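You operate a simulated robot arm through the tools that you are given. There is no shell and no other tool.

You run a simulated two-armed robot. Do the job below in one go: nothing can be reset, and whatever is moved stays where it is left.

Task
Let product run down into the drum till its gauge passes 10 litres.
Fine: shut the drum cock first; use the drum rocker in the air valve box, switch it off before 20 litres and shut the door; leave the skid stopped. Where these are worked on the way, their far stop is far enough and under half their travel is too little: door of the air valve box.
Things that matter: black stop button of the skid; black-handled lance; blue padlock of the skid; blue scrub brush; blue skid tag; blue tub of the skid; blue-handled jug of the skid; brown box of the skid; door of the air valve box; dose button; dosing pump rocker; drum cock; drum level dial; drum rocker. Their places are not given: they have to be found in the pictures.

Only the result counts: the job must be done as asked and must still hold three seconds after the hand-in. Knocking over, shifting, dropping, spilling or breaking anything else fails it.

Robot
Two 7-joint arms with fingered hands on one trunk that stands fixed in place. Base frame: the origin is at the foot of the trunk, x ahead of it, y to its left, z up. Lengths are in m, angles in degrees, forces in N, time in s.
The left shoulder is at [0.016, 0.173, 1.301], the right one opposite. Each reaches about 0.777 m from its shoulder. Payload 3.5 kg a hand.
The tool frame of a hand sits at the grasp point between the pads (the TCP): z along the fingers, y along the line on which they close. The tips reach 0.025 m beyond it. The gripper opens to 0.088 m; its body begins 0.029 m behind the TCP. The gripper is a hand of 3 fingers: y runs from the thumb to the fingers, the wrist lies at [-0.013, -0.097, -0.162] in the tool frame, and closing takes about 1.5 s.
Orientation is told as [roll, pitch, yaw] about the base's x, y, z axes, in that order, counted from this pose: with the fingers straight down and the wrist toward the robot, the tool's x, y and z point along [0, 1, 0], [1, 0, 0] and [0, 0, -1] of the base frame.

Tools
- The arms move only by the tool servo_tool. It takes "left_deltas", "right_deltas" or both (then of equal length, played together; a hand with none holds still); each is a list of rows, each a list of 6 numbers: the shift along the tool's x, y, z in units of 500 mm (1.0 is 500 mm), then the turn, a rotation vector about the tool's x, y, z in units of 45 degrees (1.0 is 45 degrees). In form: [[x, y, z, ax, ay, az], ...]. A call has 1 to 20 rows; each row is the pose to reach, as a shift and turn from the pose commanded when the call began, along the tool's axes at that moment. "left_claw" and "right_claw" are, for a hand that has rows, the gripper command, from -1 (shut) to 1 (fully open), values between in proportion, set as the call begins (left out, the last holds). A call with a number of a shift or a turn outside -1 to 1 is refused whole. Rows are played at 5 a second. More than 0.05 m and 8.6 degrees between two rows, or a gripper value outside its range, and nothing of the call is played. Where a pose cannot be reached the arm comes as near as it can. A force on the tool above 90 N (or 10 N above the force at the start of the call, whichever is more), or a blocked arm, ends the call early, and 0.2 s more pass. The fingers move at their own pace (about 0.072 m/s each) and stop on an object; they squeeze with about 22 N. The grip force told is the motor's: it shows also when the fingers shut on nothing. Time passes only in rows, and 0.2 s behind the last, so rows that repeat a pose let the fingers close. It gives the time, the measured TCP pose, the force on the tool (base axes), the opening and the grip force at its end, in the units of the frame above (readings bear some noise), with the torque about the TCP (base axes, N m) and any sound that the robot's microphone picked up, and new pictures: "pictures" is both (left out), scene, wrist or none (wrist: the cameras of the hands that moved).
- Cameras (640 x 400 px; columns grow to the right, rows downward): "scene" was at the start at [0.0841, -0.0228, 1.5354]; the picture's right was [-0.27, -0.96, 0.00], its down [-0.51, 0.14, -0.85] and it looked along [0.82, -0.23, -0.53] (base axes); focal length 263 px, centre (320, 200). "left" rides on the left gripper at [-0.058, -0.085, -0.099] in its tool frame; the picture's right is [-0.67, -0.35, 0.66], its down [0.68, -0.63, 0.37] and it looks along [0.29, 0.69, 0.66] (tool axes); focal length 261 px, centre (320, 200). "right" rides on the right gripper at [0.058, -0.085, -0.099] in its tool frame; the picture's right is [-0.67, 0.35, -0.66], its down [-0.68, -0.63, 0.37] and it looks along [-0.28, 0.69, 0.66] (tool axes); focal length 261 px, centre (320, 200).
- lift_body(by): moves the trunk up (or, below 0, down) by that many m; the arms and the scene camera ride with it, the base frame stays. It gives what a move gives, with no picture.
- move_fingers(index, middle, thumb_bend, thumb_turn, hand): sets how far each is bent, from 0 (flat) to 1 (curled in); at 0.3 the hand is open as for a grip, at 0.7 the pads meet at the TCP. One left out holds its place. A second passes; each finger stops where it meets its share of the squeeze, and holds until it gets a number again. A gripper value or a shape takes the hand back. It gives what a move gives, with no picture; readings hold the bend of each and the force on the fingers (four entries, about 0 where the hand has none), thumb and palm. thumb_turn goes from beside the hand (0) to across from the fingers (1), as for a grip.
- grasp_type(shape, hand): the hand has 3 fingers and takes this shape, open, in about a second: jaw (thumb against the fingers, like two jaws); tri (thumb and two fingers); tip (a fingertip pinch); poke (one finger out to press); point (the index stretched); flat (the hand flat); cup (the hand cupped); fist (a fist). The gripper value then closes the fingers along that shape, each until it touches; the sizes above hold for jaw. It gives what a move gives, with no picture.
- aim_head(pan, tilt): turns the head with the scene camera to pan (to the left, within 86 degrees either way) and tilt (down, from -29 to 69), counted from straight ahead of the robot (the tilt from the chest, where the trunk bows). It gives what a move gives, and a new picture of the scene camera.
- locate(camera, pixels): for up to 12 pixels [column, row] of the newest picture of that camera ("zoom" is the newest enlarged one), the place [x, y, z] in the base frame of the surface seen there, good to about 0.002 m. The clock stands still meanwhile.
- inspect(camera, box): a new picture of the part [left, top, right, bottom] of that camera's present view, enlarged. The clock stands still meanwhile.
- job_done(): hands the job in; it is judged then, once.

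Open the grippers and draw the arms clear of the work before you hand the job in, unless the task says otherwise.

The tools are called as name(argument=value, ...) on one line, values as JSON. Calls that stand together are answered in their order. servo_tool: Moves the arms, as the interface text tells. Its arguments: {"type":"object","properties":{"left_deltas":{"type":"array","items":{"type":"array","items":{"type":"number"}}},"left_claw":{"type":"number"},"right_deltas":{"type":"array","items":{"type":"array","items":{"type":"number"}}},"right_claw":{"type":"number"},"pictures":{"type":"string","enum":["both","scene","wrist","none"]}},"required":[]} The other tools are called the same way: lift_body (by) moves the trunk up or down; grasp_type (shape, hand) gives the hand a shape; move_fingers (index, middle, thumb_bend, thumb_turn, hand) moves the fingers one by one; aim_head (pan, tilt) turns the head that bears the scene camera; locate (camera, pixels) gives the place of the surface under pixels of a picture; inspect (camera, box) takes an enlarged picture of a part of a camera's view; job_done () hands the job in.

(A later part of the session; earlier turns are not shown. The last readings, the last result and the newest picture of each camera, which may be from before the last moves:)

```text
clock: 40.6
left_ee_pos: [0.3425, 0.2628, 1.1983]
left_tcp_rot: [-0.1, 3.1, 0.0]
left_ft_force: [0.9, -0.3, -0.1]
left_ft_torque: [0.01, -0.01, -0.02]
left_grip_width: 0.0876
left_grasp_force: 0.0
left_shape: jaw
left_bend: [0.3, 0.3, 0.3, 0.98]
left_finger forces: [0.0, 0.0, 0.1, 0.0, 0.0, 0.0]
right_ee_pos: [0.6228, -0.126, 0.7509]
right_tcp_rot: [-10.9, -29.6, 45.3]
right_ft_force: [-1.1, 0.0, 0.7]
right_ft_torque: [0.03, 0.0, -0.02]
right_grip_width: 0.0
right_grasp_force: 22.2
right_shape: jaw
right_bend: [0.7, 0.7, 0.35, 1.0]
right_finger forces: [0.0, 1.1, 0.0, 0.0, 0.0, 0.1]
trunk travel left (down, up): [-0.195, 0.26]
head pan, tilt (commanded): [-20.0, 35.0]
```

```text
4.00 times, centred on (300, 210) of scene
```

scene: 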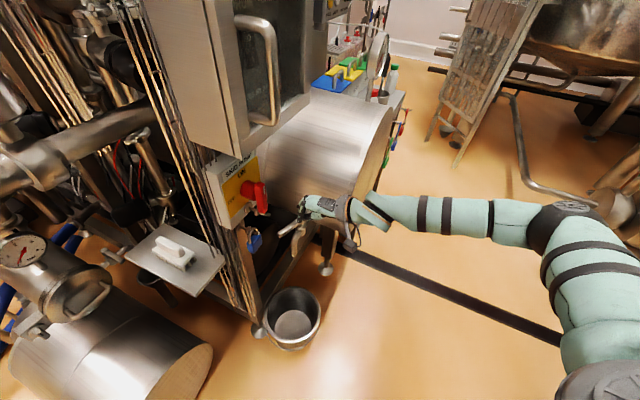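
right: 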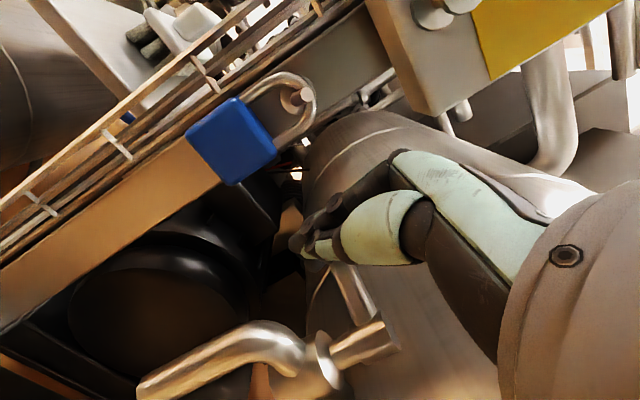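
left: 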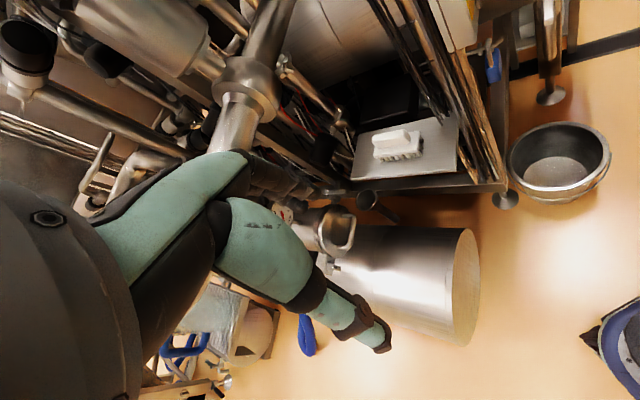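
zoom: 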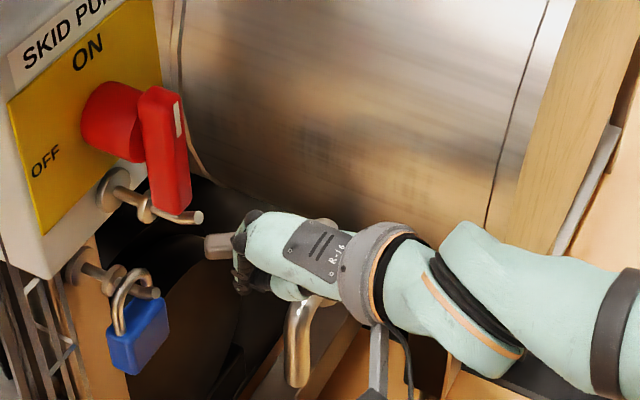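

The lever is moving with the fingers at almost no force. I continue the push to about 45°.

servo_tool(right_deltas=[[-0.0108, 0.019, 0.013, 0, 0, 0], [-0.0259, 0.0349, 0.0251, 0, 0, 0], [-0.045, 0.0476, 0.0359, 0, 0, 0], [-0.0538, 0.0518, 0.0399, 0, 0, 0]], pictures="wrist")

inspect(camera="scene", box=[240, 160, 360, 260])

```text
clock: 41.6
left_ee_pos: [0.3421, 0.2636, 1.1982]
left_tcp_rot: [-0.1, 3.1, 0.1]
left_ft_force: [0.1, 0.7, -0.2]
left_ft_torque: [-0.01, 0.0, -0.01]
left_grip_width: 0.0875
left_grasp_force: 0.0
left_shape: jaw
left_bend: [0.3, 0.3, 0.3, 0.98]
left_finger forces: [0.1, 0.0, 0.0, 0.1, 0.1, 0.1]
right_ee_pos: [0.6648, -0.1252, 0.751]
right_tcp_rot: [-10.8, -29.5, 45.3]
right_ft_force: [-4.0, 1.8, -0.5]
right_ft_torque: [0.0, 0.05, 0.01]
right_grip_width: 0.0
right_grasp_force: 21.9
right_shape: jaw
right_bend: [0.7, 0.7, 0.35, 1.0]
right_finger forces: [0.1, 2.2, 0.0, 0.0, 0.1, 0.0]
trunk travel left (down, up): [-0.195, 0.26]
head pan, tilt (commanded): [-20.0, 35.0]
```

right: 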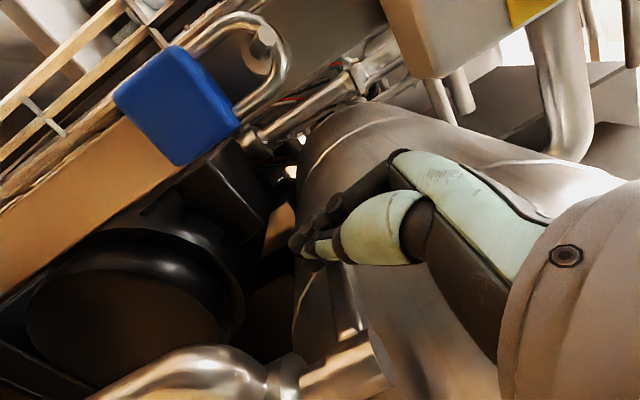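

```text
4.00 times, centred on (300, 210) of scene
```

zoom: 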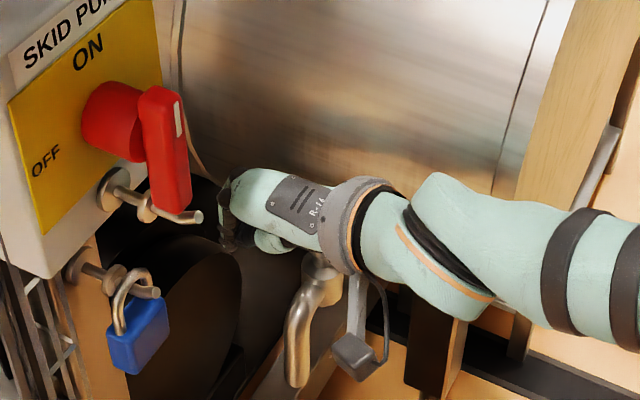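

Force is still only friction (4 N). I press on a little in the same direction to find the stop.

servo_tool(right_deltas=[[-0.008, 0, 0.0014, 0, 0, 0], [-0.016, 0, 0.0028, 0, 0, 0]], pictures="wrist")

inspect(camera="right", box=[260, 200, 420, 400])

```text
clock: 42.2
left_ee_pos: [0.3393, 0.2678, 1.1973]
left_tcp_rot: [-0.2, 3.0, 0.1]
left_ft_force: [-0.8, -1.6, 0.2]
left_ft_torque: [-0.02, 0.03, -0.02]
left_grip_width: 0.0878
left_grasp_force: 0.1
left_shape: jaw
left_bend: [0.3, 0.3, 0.3, 0.98]
left_finger forces: [0.0, 0.1, 0.1, 0.0, 0.1, 0.0]
right_ee_pos: [0.6681, -0.1253, 0.7514]
right_tcp_rot: [-10.8, -29.6, 45.6]
right_ft_force: [-28.5, 26.9, -6.9]
right_ft_torque: [0.35, 0.42, 0.28]
right_grip_width: 0.0001
right_grasp_force: 22.5
right_shape: jaw
right_bend: [0.7, 0.7, 0.35, 1.0]
right_finger forces: [0.1, 58.0, 0.0, 0.0, 0.0, 0.0]
trunk travel left (down, up): [-0.195, 0.26]
head pan, tilt (commanded): [-20.0, 35.0]
```

right: 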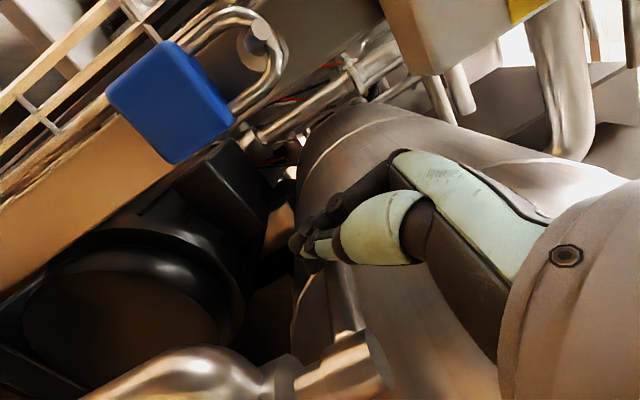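

```text
2.00 times, centred on (340, 300) of right
```

zoom: 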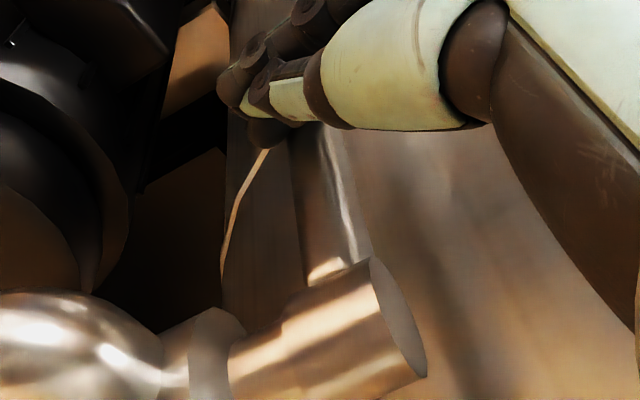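

39 N against the stop: the lever is fully over. I back off leftward, then out to the front, and look at the cock.

servo_tool(right_deltas=[[0.016, 0, -0.003, 0, 0, 0], [0.03, 0, -0.005, 0, 0, 0], [0.023, -0.0693, -0.0445, 0, 0, 0], [0.016, -0.1386, -0.084, 0, 0, 0], [0.009, -0.208, -0.1234, 0, 0, 0]], pictures="both")

inspect(camera="scene", box=[240, 160, 360, 260])

```text
clock: 43.4
left_ee_pos: [0.342, 0.2637, 1.1984]
left_tcp_rot: [0.0, 3.1, 0.1]
left_ft_force: [-0.7, 0.1, 0.6]
left_ft_torque: [0.01, 0.03, -0.03]
left_grip_width: 0.0874
left_grasp_force: 0.0
left_shape: jaw
left_bend: [0.3, 0.3, 0.3, 0.98]
left_finger forces: [0.0, 0.0, 0.0, 0.0, 0.1, 0.0]
right_ee_pos: [0.5746, -0.2045, 0.7523]
right_tcp_rot: [-10.8, -29.7, 45.2]
right_ft_force: [0.0, 0.3, -0.5]
right_ft_torque: [0.01, -0.01, 0.0]
right_grip_width: 0.0
right_grasp_force: 22.5
right_shape: jaw
right_bend: [0.7, 0.7, 0.35, 1.0]
right_finger forces: [0.1, 0.1, 0.1, 0.0, 0.0, 0.0]
trunk travel left (down, up): [-0.195, 0.26]
head pan, tilt (commanded): [-20.0, 35.0]
```

scene: 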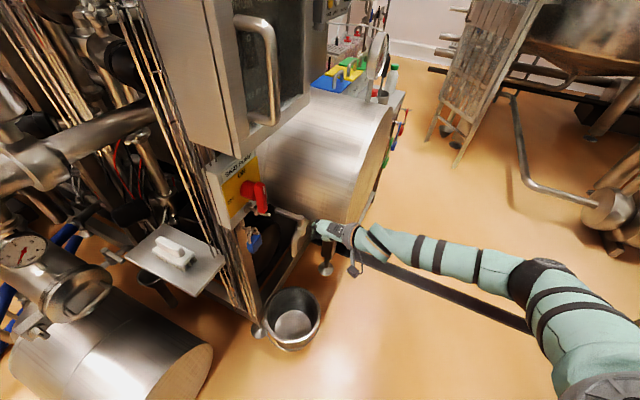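
right: 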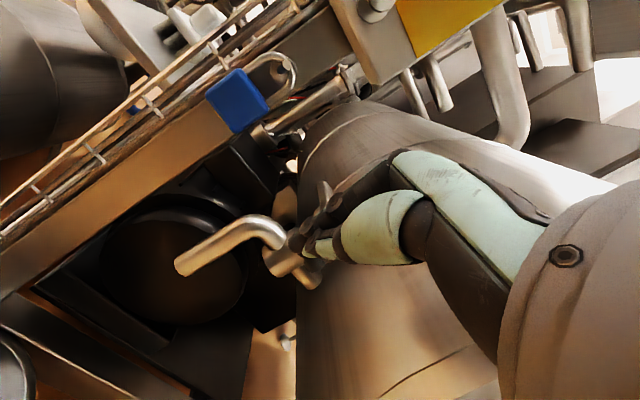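

```text
4.00 times, centred on (300, 210) of scene
```

zoom: 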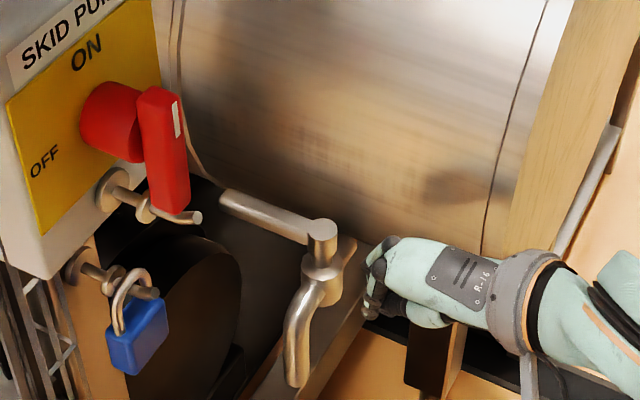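

The lever now lies across the pipe, pointing back. I verify its direction.

locate(camera="zoom", pixels=[[322, 226], [305, 232], [270, 215], [228, 195]])

```text
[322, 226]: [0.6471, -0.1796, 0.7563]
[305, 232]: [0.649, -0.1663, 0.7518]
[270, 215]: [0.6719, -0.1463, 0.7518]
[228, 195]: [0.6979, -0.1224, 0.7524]
```

The lever now points about 48°, i.e. across the pipe: the cock is shut. Next I draw the right hand back from the drum and begin turning it to a forward-pointing grip (palm left) for the door handle.

servo_tool(right_deltas=[[-0.003, -0.034, -0.066, 0, 0, 0], [-0.006, -0.069, -0.131, 0, 0, 0], [-0.009, -0.103, -0.197, 0, 0, 0], [-0.0125, -0.138, -0.262, 0, 0, 0], [-0.0156, -0.172, -0.328, 0, 0, 0], [-0.0156, -0.172, -0.328, -0.059, 0.081, 0.127], [-0.0156, -0.172, -0.328, -0.118, 0.161, 0.254], [-0.0156, -0.172, -0.328, -0.178, 0.242, 0.382], [-0.0156, -0.172, -0.328, -0.237, 0.322, 0.509], [-0.0156, -0.172, -0.328, -0.296, 0.403, 0.636]], right_claw=1, pictures="scene")

```text
clock: 45.6
left_ee_pos: [0.3415, 0.2628, 1.1977]
left_tcp_rot: [0.1, 3.1, 0.0]
left_ft_force: [0.6, 0.2, -0.3]
left_ft_torque: [-0.03, -0.03, -0.01]
left_grip_width: 0.0877
left_grasp_force: 0.0
left_shape: jaw
left_bend: [0.3, 0.3, 0.3, 0.98]
left_finger forces: [0.1, 0.0, 0.0, 0.0, 0.0, 0.1]
right_ee_pos: [0.4514, -0.2993, 0.85]
right_tcp_rot: [28.9, -38.7, 8.5]
right_ft_force: [-0.2, -0.3, -0.5]
right_ft_torque: [0.03, 0.02, 0.02]
right_grip_width: 0.0876
right_grasp_force: 0.0
right_shape: jaw
right_bend: [0.3, 0.3, 0.3, 0.98]
right_finger forces: [0.0, 0.0, 0.1, 0.0, 0.0, 0.0]
trunk travel left (down, up): [-0.195, 0.26]
head pan, tilt (commanded): [-20.0, 35.0]
```

scene: 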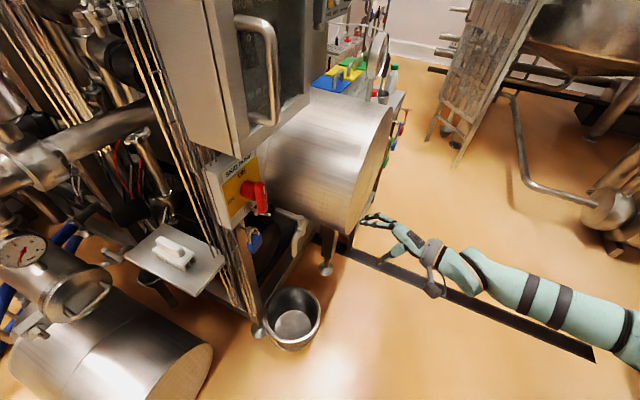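

The rotation goes well with no limits. I complete the other two thirds of the turn.

servo_tool(right_deltas=[[0, 0, 0, -0.059, 0.081, 0.127], [0, 0, 0, -0.118, 0.161, 0.254], [0, 0, 0, -0.178, 0.242, 0.382], [0, 0, 0, -0.237, 0.322, 0.509], [0, 0, 0, -0.296, 0.403, 0.636]], pictures="none")

servo_tool(right_deltas=[[0, 0, 0, -0.059, 0.081, 0.127], [0, 0, 0, -0.118, 0.161, 0.254], [0, 0, 0, -0.178, 0.242, 0.382], [0, 0, 0, -0.237, 0.322, 0.509], [0, 0, 0, -0.296, 0.403, 0.636]], pictures="both")

```text
clock: 46.8
left_ee_pos: [0.3416, 0.2615, 1.1973]
left_tcp_rot: [0.0, 3.1, 0.0]
left_ft_force: [-0.2, 0.0, -0.5]
left_ft_torque: [-0.04, 0.06, 0.02]
left_grip_width: 0.0879
left_grasp_force: 0.1
left_shape: jaw
left_bend: [0.3, 0.3, 0.3, 0.98]
left_finger forces: [0.0, 0.0, 0.0, 0.0, 0.0, 0.1]
right_ee_pos: [0.45, -0.2992, 0.8501]
right_tcp_rot: [66.3, -26.0, -25.9]
right_ft_force: [0.2, 1.0, 0.4]
right_ft_torque: [0.01, 0.02, 0.0]
right_grip_width: 0.0876
right_grasp_force: 0.1
right_shape: jaw
right_bend: [0.3, 0.3, 0.3, 0.98]
right_finger forces: [0.0, 0.0, 0.0, 0.0, 0.1, 0.0]
trunk travel left (down, up): [-0.195, 0.26]
head pan, tilt (commanded): [-20.0, 35.0]
```

```text
clock: 48.0
left_ee_pos: [0.3443, 0.2632, 1.1982]
left_tcp_rot: [-0.1, 3.1, 0.0]
left_ft_force: [-0.5, 0.2, 0.6]
left_ft_torque: [0.02, 0.01, -0.03]
left_grip_width: 0.0877
left_grasp_force: 0.0
left_shape: jaw
left_bend: [0.3, 0.3, 0.3, 0.98]
left_finger forces: [0.0, 0.0, 0.0, 0.0, 0.0, 0.0]
right_ee_pos: [0.4494, -0.2997, 0.8514]
right_tcp_rot: [89.7, -0.6, -45.1]
right_ft_force: [-0.2, 0.0, 0.4]
right_ft_torque: [-0.03, -0.01, 0.03]
right_grip_width: 0.0877
right_grasp_force: 0.0
right_shape: jaw
right_bend: [0.3, 0.3, 0.3, 0.98]
right_finger forces: [0.0, 0.0, 0.0, 0.0, 0.0, 0.0]
trunk travel left (down, up): [-0.195, 0.26]
head pan, tilt (commanded): [-20.0, 35.0]
```

scene: 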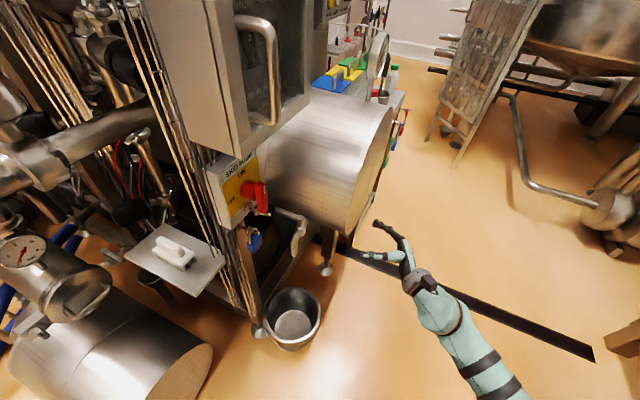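
right: 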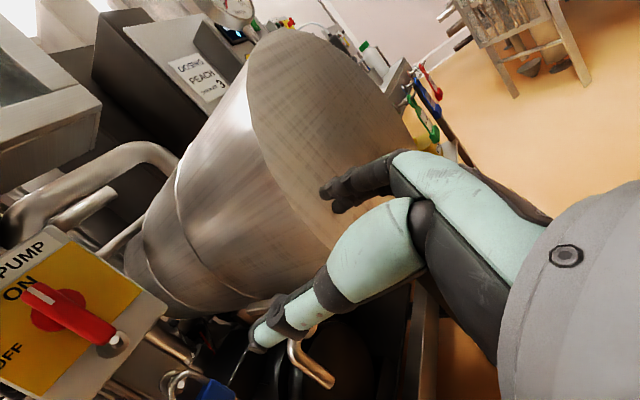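

The grip orientation is reached. I locate the handle bar precisely before moving up to it.

locate(camera="scene", pixels=[[273, 50], [275, 80], [273, 110], [262, 120], [240, 20], [255, 22], [228, 150], [303, 95]])

aim_head(pan=-20, tilt=18)

```text
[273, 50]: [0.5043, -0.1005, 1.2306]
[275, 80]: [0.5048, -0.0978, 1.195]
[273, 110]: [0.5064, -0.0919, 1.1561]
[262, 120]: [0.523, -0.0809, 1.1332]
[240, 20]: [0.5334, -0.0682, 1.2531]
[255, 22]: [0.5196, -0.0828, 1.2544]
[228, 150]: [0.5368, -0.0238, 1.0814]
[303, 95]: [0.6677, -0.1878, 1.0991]
```

```text
clock: 48.8
left_ee_pos: [0.3424, 0.2625, 1.1985]
left_tcp_rot: [0.1, 3.1, 0.1]
left_ft_force: [0.3, -0.8, -0.1]
left_ft_torque: [-0.01, 0.0, 0.03]
left_grip_width: 0.0877
left_grasp_force: 0.0
left_shape: jaw
left_bend: [0.3, 0.3, 0.3, 0.98]
left_finger forces: [0.1, 0.1, 0.0, 0.0, 0.0, 0.1]
right_ee_pos: [0.4513, -0.2992, 0.8498]
right_tcp_rot: [89.6, -0.8, -45.1]
right_ft_force: [-0.7, 0.3, 0.2]
right_ft_torque: [-0.03, 0.02, -0.03]
right_grip_width: 0.0876
right_grasp_force: 0.0
right_shape: jaw
right_bend: [0.3, 0.3, 0.3, 0.98]
right_finger forces: [0.0, 0.0, 0.0, 0.1, 0.0, 0.0]
trunk travel left (down, up): [-0.195, 0.26]
head pan, tilt (commanded): [-20.0, 18.0]
```

scene: 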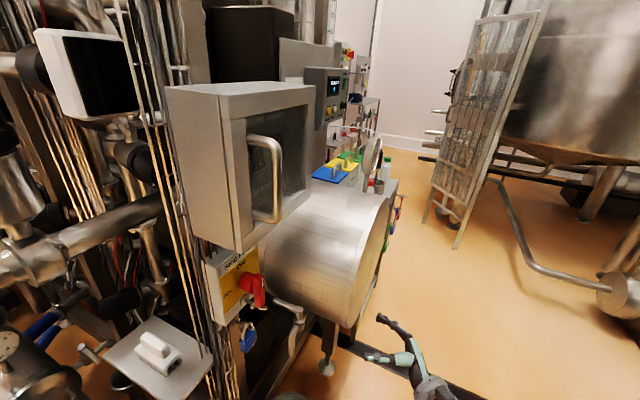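

Bar centre is about (0.513,-0.100), z 1.14–1.25. I raise the right hand to a pre-grasp 7 cm in front of it.

servo_tool(right_deltas=[[0.076, -0.022, 0.01, 0, 0, 0], [0.151, -0.043, 0.02, 0, 0, 0], [0.227, -0.065, 0.04, 0, 0, 0], [0.302, -0.087, 0.06, 0, 0, 0], [0.378, -0.108, 0.08, 0, 0, 0], [0.453, -0.13, 0.11, 0, 0, 0], [0.529, -0.152, 0.14, 0, 0, 0], [0.604, -0.173, 0.18, 0, 0, 0], [0.68, -0.195, 0.229, 0, 0, 0]], pictures="both")

```text
clock: 50.8
left_ee_pos: [0.3434, 0.2625, 1.1988]
left_tcp_rot: [-0.1, 3.1, 0.1]
left_ft_force: [-1.0, -0.4, 0.1]
left_ft_torque: [0.03, -0.01, -0.01]
left_grip_width: 0.0874
left_grasp_force: 0.2
left_shape: jaw
left_bend: [0.3, 0.3, 0.3, 0.98]
left_finger forces: [0.0, 0.1, 0.1, 0.0, 0.0, 0.0]
right_ee_pos: [0.4554, -0.2602, 1.0284]
right_tcp_rot: [90.3, -0.9, -44.1]
right_ft_force: [-0.2, -0.4, 0.8]
right_ft_torque: [-0.01, 0.01, 0.01]
right_grip_width: 0.088
right_grasp_force: 0.0
right_shape: jaw
right_bend: [0.3, 0.3, 0.3, 0.98]
right_finger forces: [0.0, 0.0, 0.1, 0.0, 0.0, 0.1]
right hand out of reach, approached as far as the arm can: row 5, 6, 7, 8, 9
trunk travel left (down, up): [-0.195, 0.26]
head pan, tilt (commanded): [-20.0, 18.0]
```

scene: 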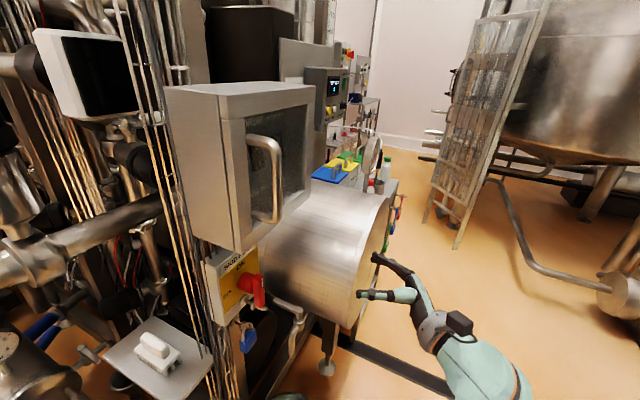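
right: 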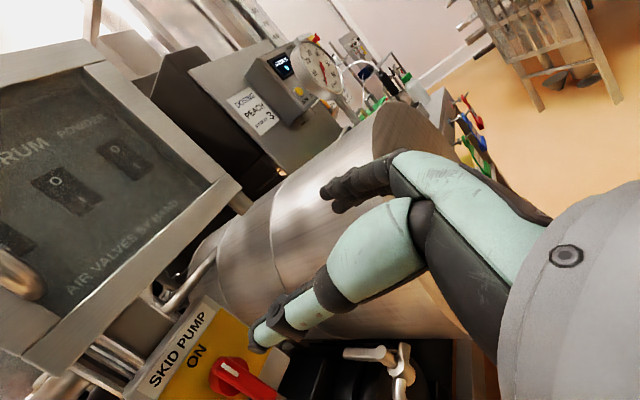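

The arm stops short, but this wrist view shows the rockers' labels (DRUM at (25,150)) and the dial at (320,70). I enlarge them.

inspect(camera="right", box=[0, 70, 240, 330])

inspect(camera="right", box=[290, 30, 370, 110])

locate(camera="right", pixels=[[60, 185], [75, 205], [125, 155], [25, 150], [10, 240], [320, 70], [300, 50], [340, 90]])

```text
1.54 times, centred on (120, 200) of right
```

zoom: 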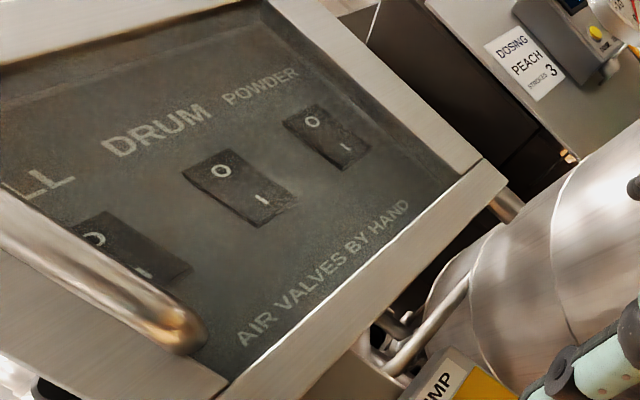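

```text
5.00 times, centred on (330, 70) of right
```

zoom: 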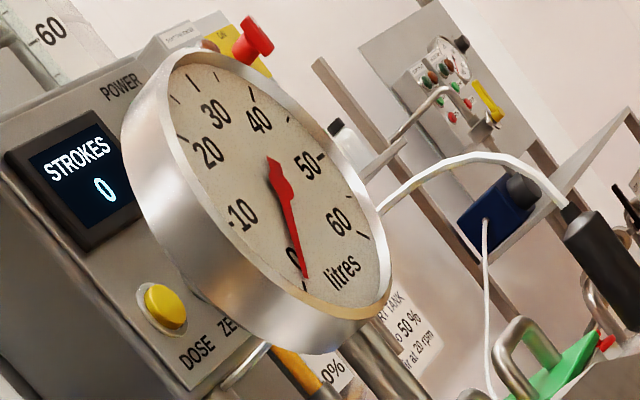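

```text
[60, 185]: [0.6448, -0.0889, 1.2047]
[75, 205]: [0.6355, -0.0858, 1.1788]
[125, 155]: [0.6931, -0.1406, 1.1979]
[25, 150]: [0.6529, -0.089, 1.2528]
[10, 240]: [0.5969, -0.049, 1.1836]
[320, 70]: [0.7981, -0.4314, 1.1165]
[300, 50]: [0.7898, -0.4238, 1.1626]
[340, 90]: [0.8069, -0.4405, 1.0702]
```

The drum dial reads 0, and the DRUM rocker is the middle one at about (0.643,-0.089,1.19) with I at the bottom. The right arm is too folded at this yaw, so I turn the hand 20° further left to gain room.

servo_tool(right_deltas=[[0, 0, 0, 0.15, 0, 0], [0, 0, 0, 0.3, 0, 0], [0, 0, 0, 0.444, 0, 0]], pictures="none")

```text
clock: 51.6
left_ee_pos: [0.3424, 0.2632, 1.1976]
left_tcp_rot: [0.0, 3.1, 0.0]
left_ft_force: [-0.4, 0.4, 0.1]
left_ft_torque: [-0.02, -0.02, -0.02]
left_grip_width: 0.0877
left_grasp_force: 0.0
left_shape: jaw
left_bend: [0.3, 0.3, 0.3, 0.98]
left_finger forces: [0.0, 0.0, 0.1, 0.1, 0.0, 0.0]
right_ee_pos: [0.4567, -0.2601, 1.0278]
right_tcp_rot: [89.3, -0.4, -25.0]
right_ft_force: [-0.6, 0.2, -0.1]
right_ft_torque: [-0.02, -0.01, 0.0]
right_grip_width: 0.0878
right_grasp_force: 0.1
right_shape: jaw
right_bend: [0.3, 0.3, 0.3, 0.98]
right_finger forces: [0.0, 0.1, 0.0, 0.0, 0.0, 0.0]
trunk travel left (down, up): [-0.195, 0.26]
head pan, tilt (commanded): [-20.0, 18.0]
```

Now at yaw −25°, no limit reported. I move up to the pre-grasp in front of the bar.

servo_tool(right_deltas=[[0.08, -0.008, 0.02, 0, 0, 0], [0.16, -0.016, 0.05, 0, 0, 0], [0.24, -0.024, 0.09, 0, 0, 0], [0.324, -0.031, 0.14, 0, 0, 0], [0.324, -0.031, 0.19, 0, 0, 0]], pictures="both")

```text
clock: 52.8
left_ee_pos: [0.3437, 0.2634, 1.1977]
left_tcp_rot: [0.0, 3.1, 0.0]
left_ft_force: [-0.5, -0.5, -0.3]
left_ft_torque: [0.0, -0.02, 0.01]
left_grip_width: 0.0876
left_grasp_force: 0.0
left_shape: jaw
left_bend: [0.3, 0.3, 0.3, 0.98]
left_finger forces: [0.0, 0.0, 0.0, 0.1, 0.0, 0.1]
right_ee_pos: [0.4821, -0.1643, 1.1886]
right_tcp_rot: [89.4, -0.5, -25.1]
right_ft_force: [-0.4, -0.7, -0.8]
right_ft_torque: [0.0, 0.01, -0.02]
right_grip_width: 0.0878
right_grasp_force: 0.1
right_shape: jaw
right_bend: [0.3, 0.3, 0.3, 0.98]
right_finger forces: [0.0, 0.1, 0.0, 0.1, 0.0, 0.0]
trunk travel left (down, up): [-0.195, 0.26]
head pan, tilt (commanded): [-20.0, 18.0]
```

scene: 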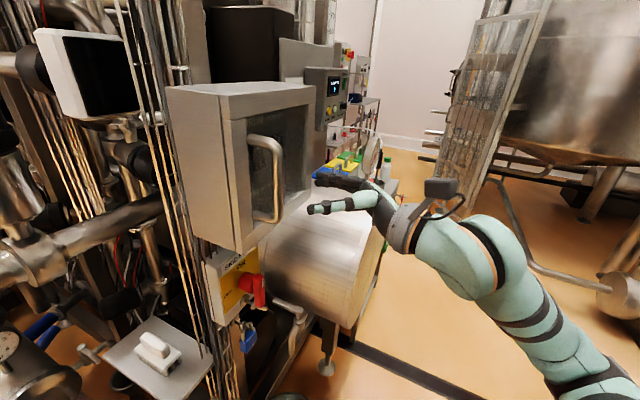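
right: 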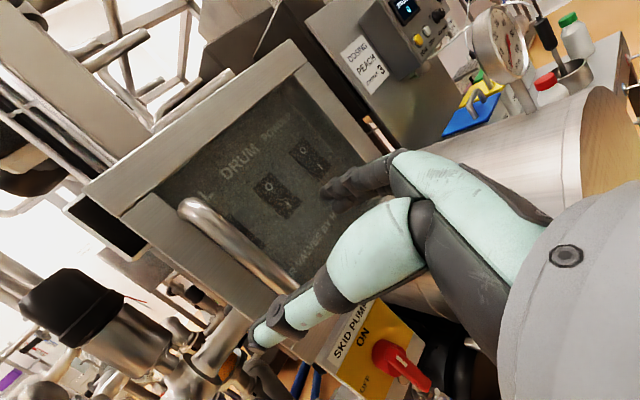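

Pre-grasp reached. I check where fingertip (330,190), thumb tip (262,335) and bar are in the wrist view before advancing.

locate(camera="right", pixels=[[332, 190], [262, 335], [200, 215], [240, 245], [280, 280], [300, 210], [230, 280], [150, 220]])

locate(camera="scene", pixels=[[320, 178], [316, 210], [277, 180], [277, 205]])

```text
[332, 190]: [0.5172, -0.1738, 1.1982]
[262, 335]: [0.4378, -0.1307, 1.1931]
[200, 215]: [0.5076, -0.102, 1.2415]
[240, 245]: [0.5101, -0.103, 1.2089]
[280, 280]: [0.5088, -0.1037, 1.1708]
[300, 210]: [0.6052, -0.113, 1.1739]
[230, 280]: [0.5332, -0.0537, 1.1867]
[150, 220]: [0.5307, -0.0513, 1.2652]
```

```text
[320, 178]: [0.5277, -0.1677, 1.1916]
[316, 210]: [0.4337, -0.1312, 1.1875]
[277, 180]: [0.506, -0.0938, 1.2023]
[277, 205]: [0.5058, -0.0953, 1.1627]
```

The bar centre (0.511,-0.099) lies on the hand's line. I narrow the jaws to ~5 cm, advance 7 cm, then close on the bar.

servo_tool(right_deltas=[[0, 0, 0, 0, 0, 0], [0, 0, 0, 0, 0, 0], [0, 0, 0.035, 0, 0, 0], [0, 0, 0.07, 0, 0, 0], [0, 0, 0.105, 0, 0, 0], [0, 0, 0.138, 0, 0, 0]], right_claw=0.2, pictures="both")

```text
clock: 54.2
left_ee_pos: [0.3427, 0.2624, 1.199]
left_tcp_rot: [0.1, 3.1, 0.0]
left_ft_force: [0.0, -0.2, -0.3]
left_ft_torque: [0.0, -0.02, 0.02]
left_grip_width: 0.0877
left_grasp_force: 0.0
left_shape: jaw
left_bend: [0.3, 0.3, 0.3, 0.98]
left_finger forces: [0.0, 0.1, 0.0, 0.1, 0.0, 0.0]
right_ee_pos: [0.4895, -0.1493, 1.187]
right_tcp_rot: [89.3, -0.4, -25.0]
right_ft_force: [0.6, 0.6, -0.7]
right_ft_torque: [0.0, -0.02, 0.01]
right_grip_width: 0.0532
right_grasp_force: 0.0
right_shape: jaw
right_bend: [0.29, 0.4, 0.64, 1.0]
right_finger forces: [0.0, 0.1, 0.1, 0.0, 0.0, 0.1]
right hand out of reach, approached as far as the arm can: row 4, 5, 6
trunk travel left (down, up): [-0.195, 0.26]
head pan, tilt (commanded): [-20.0, 18.0]
```

scene: 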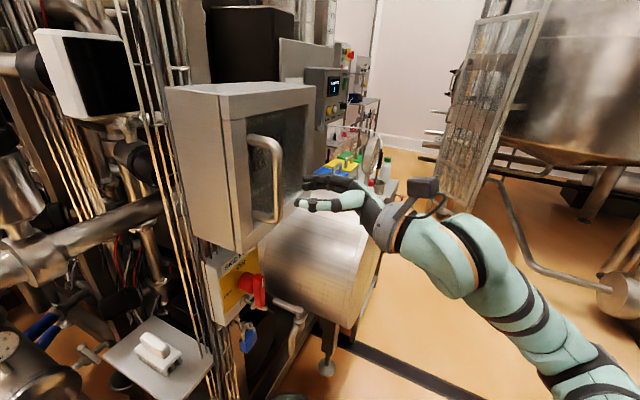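
right: 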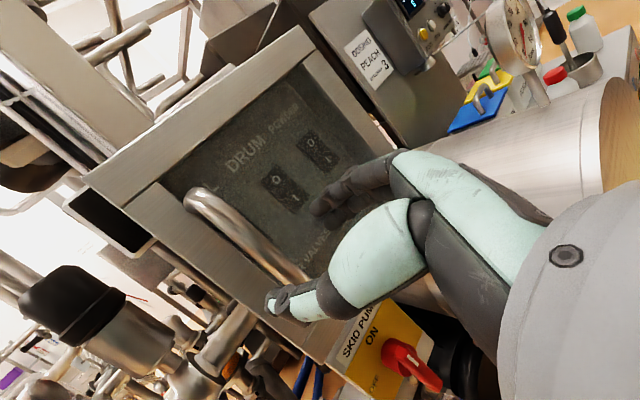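

The arm stalls 5 cm short; with the shoulder at hand height the wrist can't bend enough. I back off, then raise the trunk 0.2 m so the forearm can come in level.

servo_tool(right_deltas=[[0, 0, -0.05, 0, 0, 0], [0, -0.02, -0.1, 0, 0, 0]], right_claw=1, pictures="none")

lift_body(by=0.2)

```text
clock: 54.8
left_ee_pos: [0.3404, 0.2636, 1.1989]
left_tcp_rot: [0.0, 3.1, 0.1]
left_ft_force: [-0.1, -0.3, 0.2]
left_ft_torque: [-0.03, -0.01, 0.0]
left_grip_width: 0.0877
left_grasp_force: 0.1
left_shape: jaw
left_bend: [0.3, 0.3, 0.3, 0.98]
left_finger forces: [0.1, 0.0, 0.0, 0.1, 0.0, 0.1]
right_ee_pos: [0.4574, -0.1914, 1.1878]
right_tcp_rot: [89.4, -0.5, -25.1]
right_ft_force: [-0.1, 0.0, -0.7]
right_ft_torque: [0.01, -0.03, 0.0]
right_grip_width: 0.0876
right_grasp_force: 0.0
right_shape: jaw
right_bend: [0.3, 0.3, 0.3, 0.98]
right_finger forces: [0.0, 0.0, 0.0, 0.1, 0.1, 0.0]
trunk travel left (down, up): [-0.195, 0.26]
head pan, tilt (commanded): [-20.0, 18.0]
```

```text
clock: 56.9
left_ee_pos: [0.3429, 0.2624, 1.3981]
left_tcp_rot: [0.0, 3.1, 0.0]
left_ft_force: [0.4, 0.3, 0.0]
left_ft_torque: [-0.03, 0.02, 0.0]
left_grip_width: 0.088
left_grasp_force: 0.0
left_shape: jaw
left_bend: [0.3, 0.3, 0.3, 0.98]
left_finger forces: [0.0, 0.1, 0.0, 0.0, 0.1, 0.1]
right_ee_pos: [0.4592, -0.1906, 1.3888]
right_tcp_rot: [89.4, -0.5, -25.1]
right_ft_force: [0.3, 0.1, 0.7]
right_ft_torque: [0.03, 0.01, -0.01]
right_grip_width: 0.0876
right_grasp_force: 0.2
right_shape: jaw
right_bend: [0.3, 0.3, 0.3, 0.98]
right_finger forces: [0.0, 0.0, 0.0, 0.0, 0.1, 0.1]
trunk travel left (down, up): [-0.395, 0.06]
head pan, tilt (commanded): [-20.0, 18.0]
```

Now I lower the right hand back to handle height (z 1.19).

servo_tool(right_deltas=[[-0.08, 0, 0, 0, 0, 0], [-0.16, 0, 0, 0, 0, 0], [-0.24, 0, 0, 0, 0, 0], [-0.32, 0, 0, 0, 0, 0], [-0.396, 0, 0, 0, 0, 0]], pictures="scene")

```text
clock: 58.1
left_ee_pos: [0.3427, 0.2629, 1.3992]
left_tcp_rot: [0.0, 3.1, 0.0]
left_ft_force: [0.2, 0.1, -0.4]
left_ft_torque: [0.0, -0.02, -0.03]
left_grip_width: 0.0878
left_grasp_force: 0.0
left_shape: jaw
left_bend: [0.3, 0.3, 0.3, 0.98]
left_finger forces: [0.0, 0.1, 0.1, 0.0, 0.1, 0.0]
right_ee_pos: [0.459, -0.1926, 1.1897]
right_tcp_rot: [89.4, -0.5, -25.1]
right_ft_force: [0.0, 0.0, 0.5]
right_ft_torque: [0.02, -0.01, 0.01]
right_grip_width: 0.0877
right_grasp_force: 0.0
right_shape: jaw
right_bend: [0.3, 0.3, 0.3, 0.98]
right_finger forces: [0.1, 0.0, 0.0, 0.1, 0.1, 0.1]
trunk travel left (down, up): [-0.395, 0.06]
head pan, tilt (commanded): [-20.0, 18.0]
```

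scene: 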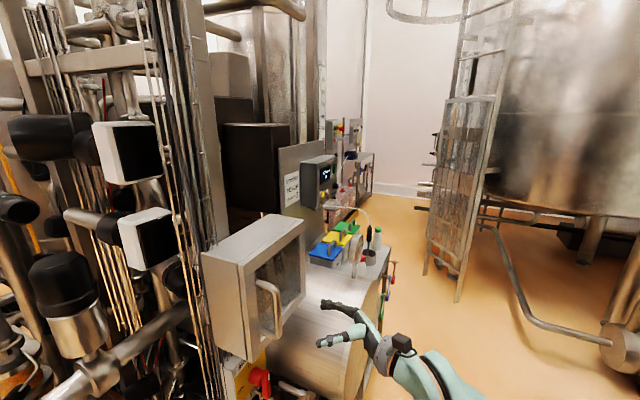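

No limit here. I narrow the jaws and advance about 11 cm onto the bar at (0.512,-0.099).

servo_tool(right_deltas=[[0, 0.0083, 0.02, 0, 0, 0], [0, 0.0166, 0.05, 0, 0, 0], [0, 0.0166, 0.09, 0, 0, 0], [0, 0.0166, 0.13, 0, 0, 0], [0, 0.0166, 0.17, 0, 0, 0], [0, 0.0166, 0.205, 0, 0, 0]], right_claw=0.2, pictures="both")

inspect(camera="scene", box=[220, 230, 380, 360])

```text
clock: 59.5
left_ee_pos: [0.3437, 0.2645, 1.3978]
left_tcp_rot: [-0.1, 3.1, 0.0]
left_ft_force: [0.0, -0.1, -0.3]
left_ft_torque: [0.0, -0.02, 0.04]
left_grip_width: 0.0877
left_grasp_force: 0.1
left_shape: jaw
left_bend: [0.3, 0.3, 0.3, 0.98]
left_finger forces: [0.0, 0.0, 0.0, 0.0, 0.0, 0.0]
right_ee_pos: [0.5112, -0.1028, 1.1896]
right_tcp_rot: [89.3, -0.5, -25.2]
right_ft_force: [0.5, 0.2, 0.8]
right_ft_torque: [0.02, 0.01, 0.0]
right_grip_width: 0.0533
right_grasp_force: 0.3
right_shape: jaw
right_bend: [0.29, 0.4, 0.64, 1.0]
right_finger forces: [0.1, 0.1, 0.0, 0.0, 0.1, 0.1]
trunk travel left (down, up): [-0.395, 0.06]
head pan, tilt (commanded): [-20.0, 18.0]
```

scene: 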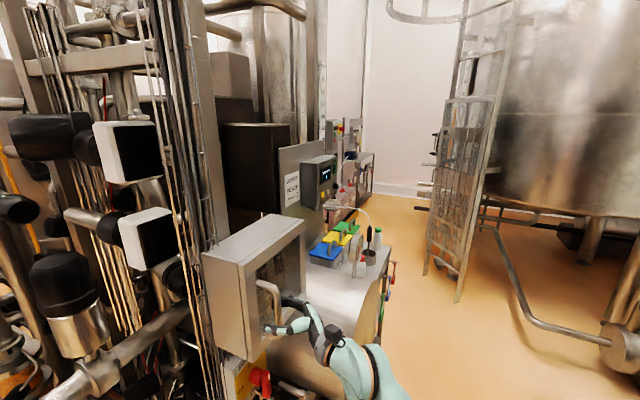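
right: 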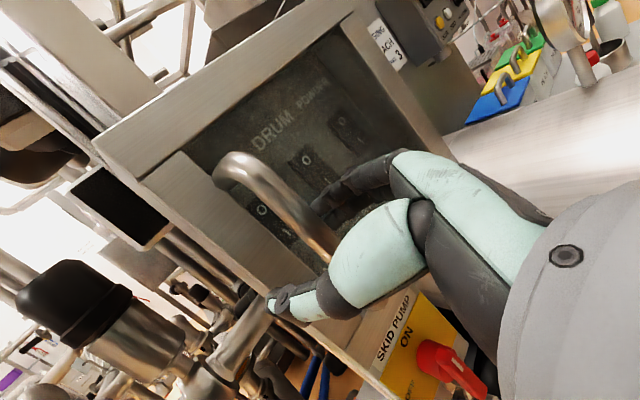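

```text
3.08 times, centred on (300, 295) of scene
```

zoom: 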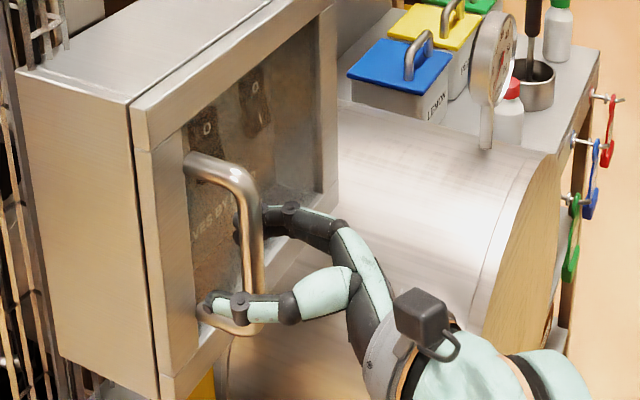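

The bar is between thumb and fingers. I close the hand on it.

servo_tool(right_deltas=[[0, 0, 0, 0, 0, 0], [0, 0, 0, 0, 0, 0], [0, 0, 0, 0, 0, 0], [0, 0, 0, 0, 0, 0], [0, 0, 0, 0, 0, 0], [0, 0, 0, 0, 0, 0]], right_claw=-1, pictures="wrist")

inspect(camera="scene", box=[220, 230, 380, 360])

```text
clock: 60.9
left_ee_pos: [0.3426, 0.2644, 1.3979]
left_tcp_rot: [-0.1, 3.1, -0.1]
left_ft_force: [-0.2, 0.1, -1.0]
left_ft_torque: [-0.03, -0.02, 0.02]
left_grip_width: 0.0877
left_grasp_force: 0.1
left_shape: jaw
left_bend: [0.3, 0.3, 0.3, 0.98]
left_finger forces: [0.0, 0.0, 0.1, 0.0, 0.1, 0.0]
right_ee_pos: [0.5096, -0.1031, 1.1891]
right_tcp_rot: [89.4, -0.4, -25.1]
right_ft_force: [-3.1, 3.3, -2.2]
right_ft_torque: [0.03, 0.05, 0.0]
right_grip_width: 0.0033
right_grasp_force: 21.9
right_shape: jaw
right_bend: [0.73, 0.71, 0.73, 1.0]
right_finger forces: [5.8, 3.5, 0.0, 0.0, 19.3, 0.1]
trunk travel left (down, up): [-0.395, 0.06]
head pan, tilt (commanded): [-20.0, 18.0]
```

right: 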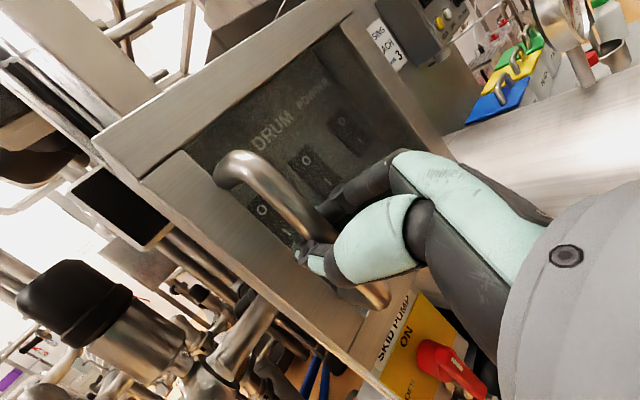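

```text
3.08 times, centred on (300, 295) of scene
```

zoom: 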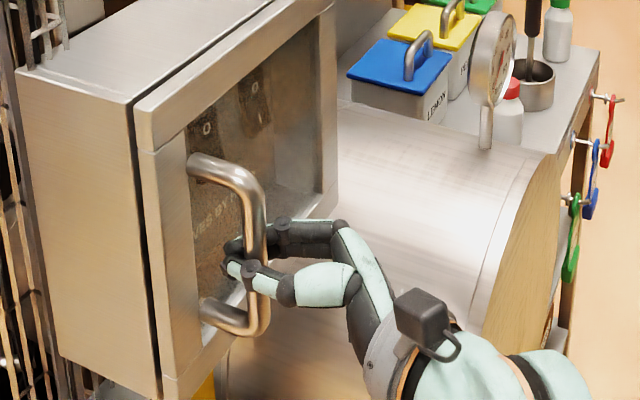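

The hand has closed around the bar. I pull it along the door's arc (hinge on the right) for the first 20° and check.

servo_tool(right_deltas=[[0, -0.002, -0.037, 0, 0, 0], [0, 0, -0.075, 0, 0, 0], [0, 0.004, -0.112, 0, 0, 0], [0, 0.013, -0.148, 0, 0, 0]], pictures="both")

inspect(camera="scene", box=[220, 230, 380, 360])

```text
clock: 61.9
left_ee_pos: [0.3412, 0.263, 1.3988]
left_tcp_rot: [0.1, 2.9, 0.0]
left_ft_force: [0.2, 0.0, 0.8]
left_ft_torque: [0.04, -0.02, 0.0]
left_grip_width: 0.0877
left_grasp_force: 0.1
left_shape: jaw
left_bend: [0.3, 0.3, 0.3, 0.98]
left_finger forces: [0.1, 0.1, 0.0, 0.0, 0.0, 0.2]
right_ee_pos: [0.483, -0.1727, 1.1912]
right_tcp_rot: [89.5, -0.5, -25.1]
right_ft_force: [-5.6, 1.2, -2.0]
right_ft_torque: [0.01, 0.03, 0.01]
right_grip_width: 0.0033
right_grasp_force: 21.9
right_shape: jaw
right_bend: [0.73, 0.71, 0.75, 1.0]
right_finger forces: [3.4, 0.2, 0.0, 0.0, 0.7, 0.0]
trunk travel left (down, up): [-0.395, 0.06]
head pan, tilt (commanded): [-20.0, 18.0]
```

scene: 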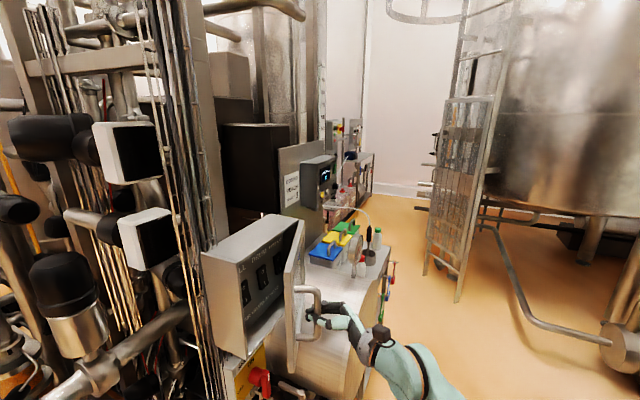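
right: 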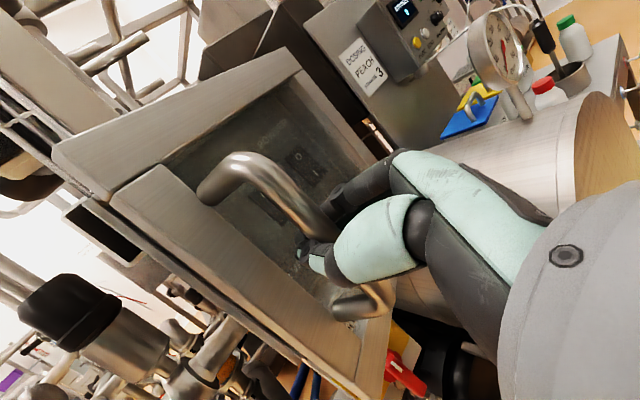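

```text
3.08 times, centred on (300, 295) of scene
```

zoom: 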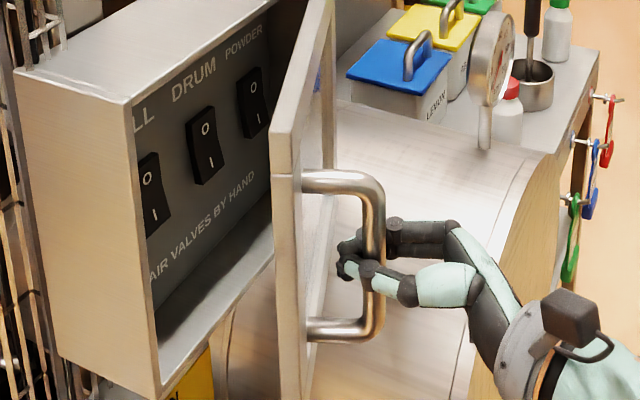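

The door swings freely and the rockers are clearly seen. I continue pulling to about 60°.

servo_tool(right_deltas=[[0, 0.012, -0.036, 0, 0, 0], [0, 0.0256, -0.07, 0, 0, 0], [0, 0.044, -0.104, 0, 0, 0], [0, 0.063, -0.135, 0, 0, 0], [0, 0.087, -0.165, 0, 0, 0], [0, 0.111, -0.193, 0, 0, 0], [0, 0.139, -0.218, 0, 0, 0], [0, 0.167, -0.2406, 0, 0, 0]], pictures="both")

```text
clock: 63.7
left_ee_pos: [0.3447, 0.2636, 1.3976]
left_tcp_rot: [-0.2, 3.2, 0.0]
left_ft_force: [0.5, -0.4, -0.2]
left_ft_torque: [0.02, -0.05, 0.0]
left_grip_width: 0.0877
left_grasp_force: 0.1
left_shape: jaw
left_bend: [0.3, 0.3, 0.3, 0.98]
left_finger forces: [0.0, 0.1, 0.0, 0.0, 0.0, 0.0]
right_ee_pos: [0.5116, -0.3175, 1.1913]
right_tcp_rot: [89.4, -0.4, -25.1]
right_ft_force: [4.1, 2.7, -1.1]
right_ft_torque: [-0.01, 0.04, 0.01]
right_grip_width: 0.003
right_grasp_force: 21.4
right_shape: jaw
right_bend: [0.73, 0.71, 0.75, 1.0]
right_finger forces: [4.8, 0.1, 0.1, 0.0, 0.7, 0.0]
trunk travel left (down, up): [-0.395, 0.06]
head pan, tilt (commanded): [-20.0, 18.0]
```

scene: 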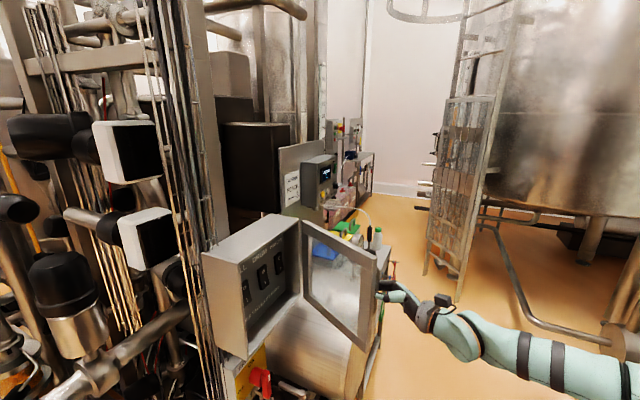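
right: 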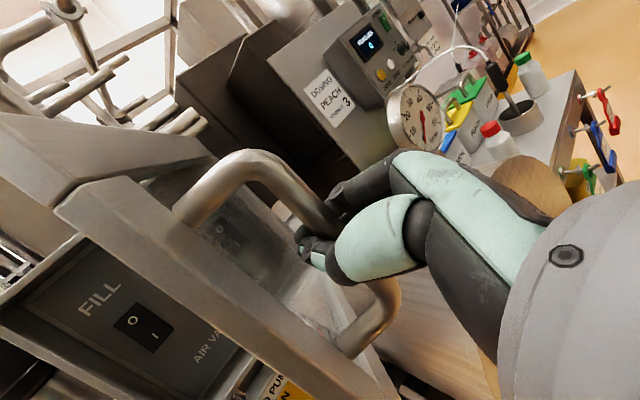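

The dial is visible in the wrist view at (418,115) and labels FILL/DRUM/POWDER are confirmed. I keep opening toward 90°.

servo_tool(right_deltas=[[0, 0.033, -0.0194, 0, 0, 0], [0, 0.065, -0.0368, 0, 0, 0], [0, 0.101, -0.0514, 0, 0, 0], [0, 0.136, -0.0634, 0, 0, 0], [0, 0.173, -0.0704, 0, 0, 0], [0, 0.209, -0.0758, 0, 0, 0]], pictures="both")

```text
clock: 65.1
left_ee_pos: [0.3453, 0.2665, 1.396]
left_tcp_rot: [-0.1, 3.3, 0.0]
left_ft_force: [-0.1, 0.1, -0.4]
left_ft_torque: [-0.02, 0.01, 0.0]
left_grip_width: 0.0877
left_grasp_force: 0.1
left_shape: jaw
left_bend: [0.3, 0.3, 0.3, 0.98]
left_finger forces: [0.1, 0.1, 0.0, 0.0, 0.0, 0.0]
right_ee_pos: [0.5918, -0.3936, 1.1915]
right_tcp_rot: [89.3, -0.4, -25.0]
right_ft_force: [4.9, 9.9, -3.3]
right_ft_torque: [-0.02, 0.08, 0.13]
right_grip_width: 0.0028
right_grasp_force: 22.5
right_shape: jaw
right_bend: [0.73, 0.71, 0.75, 1.0]
right_finger forces: [8.0, 1.5, 0.0, 0.0, 0.3, 0.0]
trunk travel left (down, up): [-0.395, 0.06]
head pan, tilt (commanded): [-20.0, 18.0]
```

scene: 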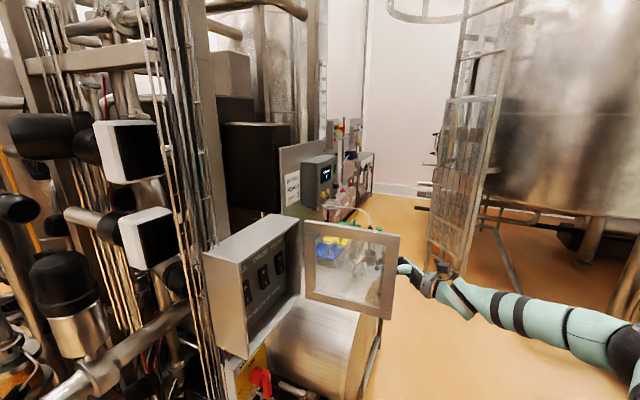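
right: 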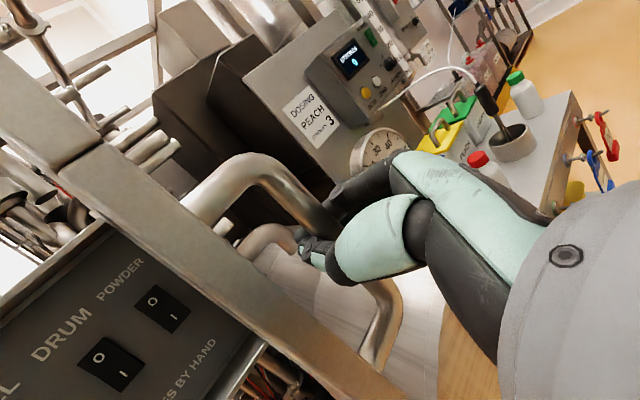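

The door is now well open. I locate its hinge and free edges to know the angle.

locate(camera="scene", pixels=[[309, 225], [309, 290], [394, 240], [386, 312], [350, 230], [246, 290], [263, 278], [278, 264], [262, 268], [265, 287]])

inspect(camera="scene", box=[230, 220, 310, 330])

```text
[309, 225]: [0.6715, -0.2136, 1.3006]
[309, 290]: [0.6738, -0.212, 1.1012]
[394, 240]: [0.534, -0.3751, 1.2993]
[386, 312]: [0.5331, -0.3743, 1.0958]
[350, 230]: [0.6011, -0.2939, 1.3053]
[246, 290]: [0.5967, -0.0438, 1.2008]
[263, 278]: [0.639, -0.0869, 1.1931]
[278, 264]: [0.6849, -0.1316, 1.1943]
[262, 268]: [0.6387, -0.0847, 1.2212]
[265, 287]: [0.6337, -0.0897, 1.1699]
```

```text
3.64 times, centred on (270, 275) of scene
```

zoom: 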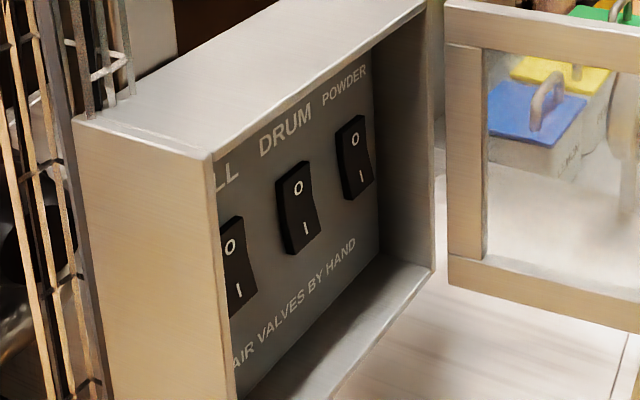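

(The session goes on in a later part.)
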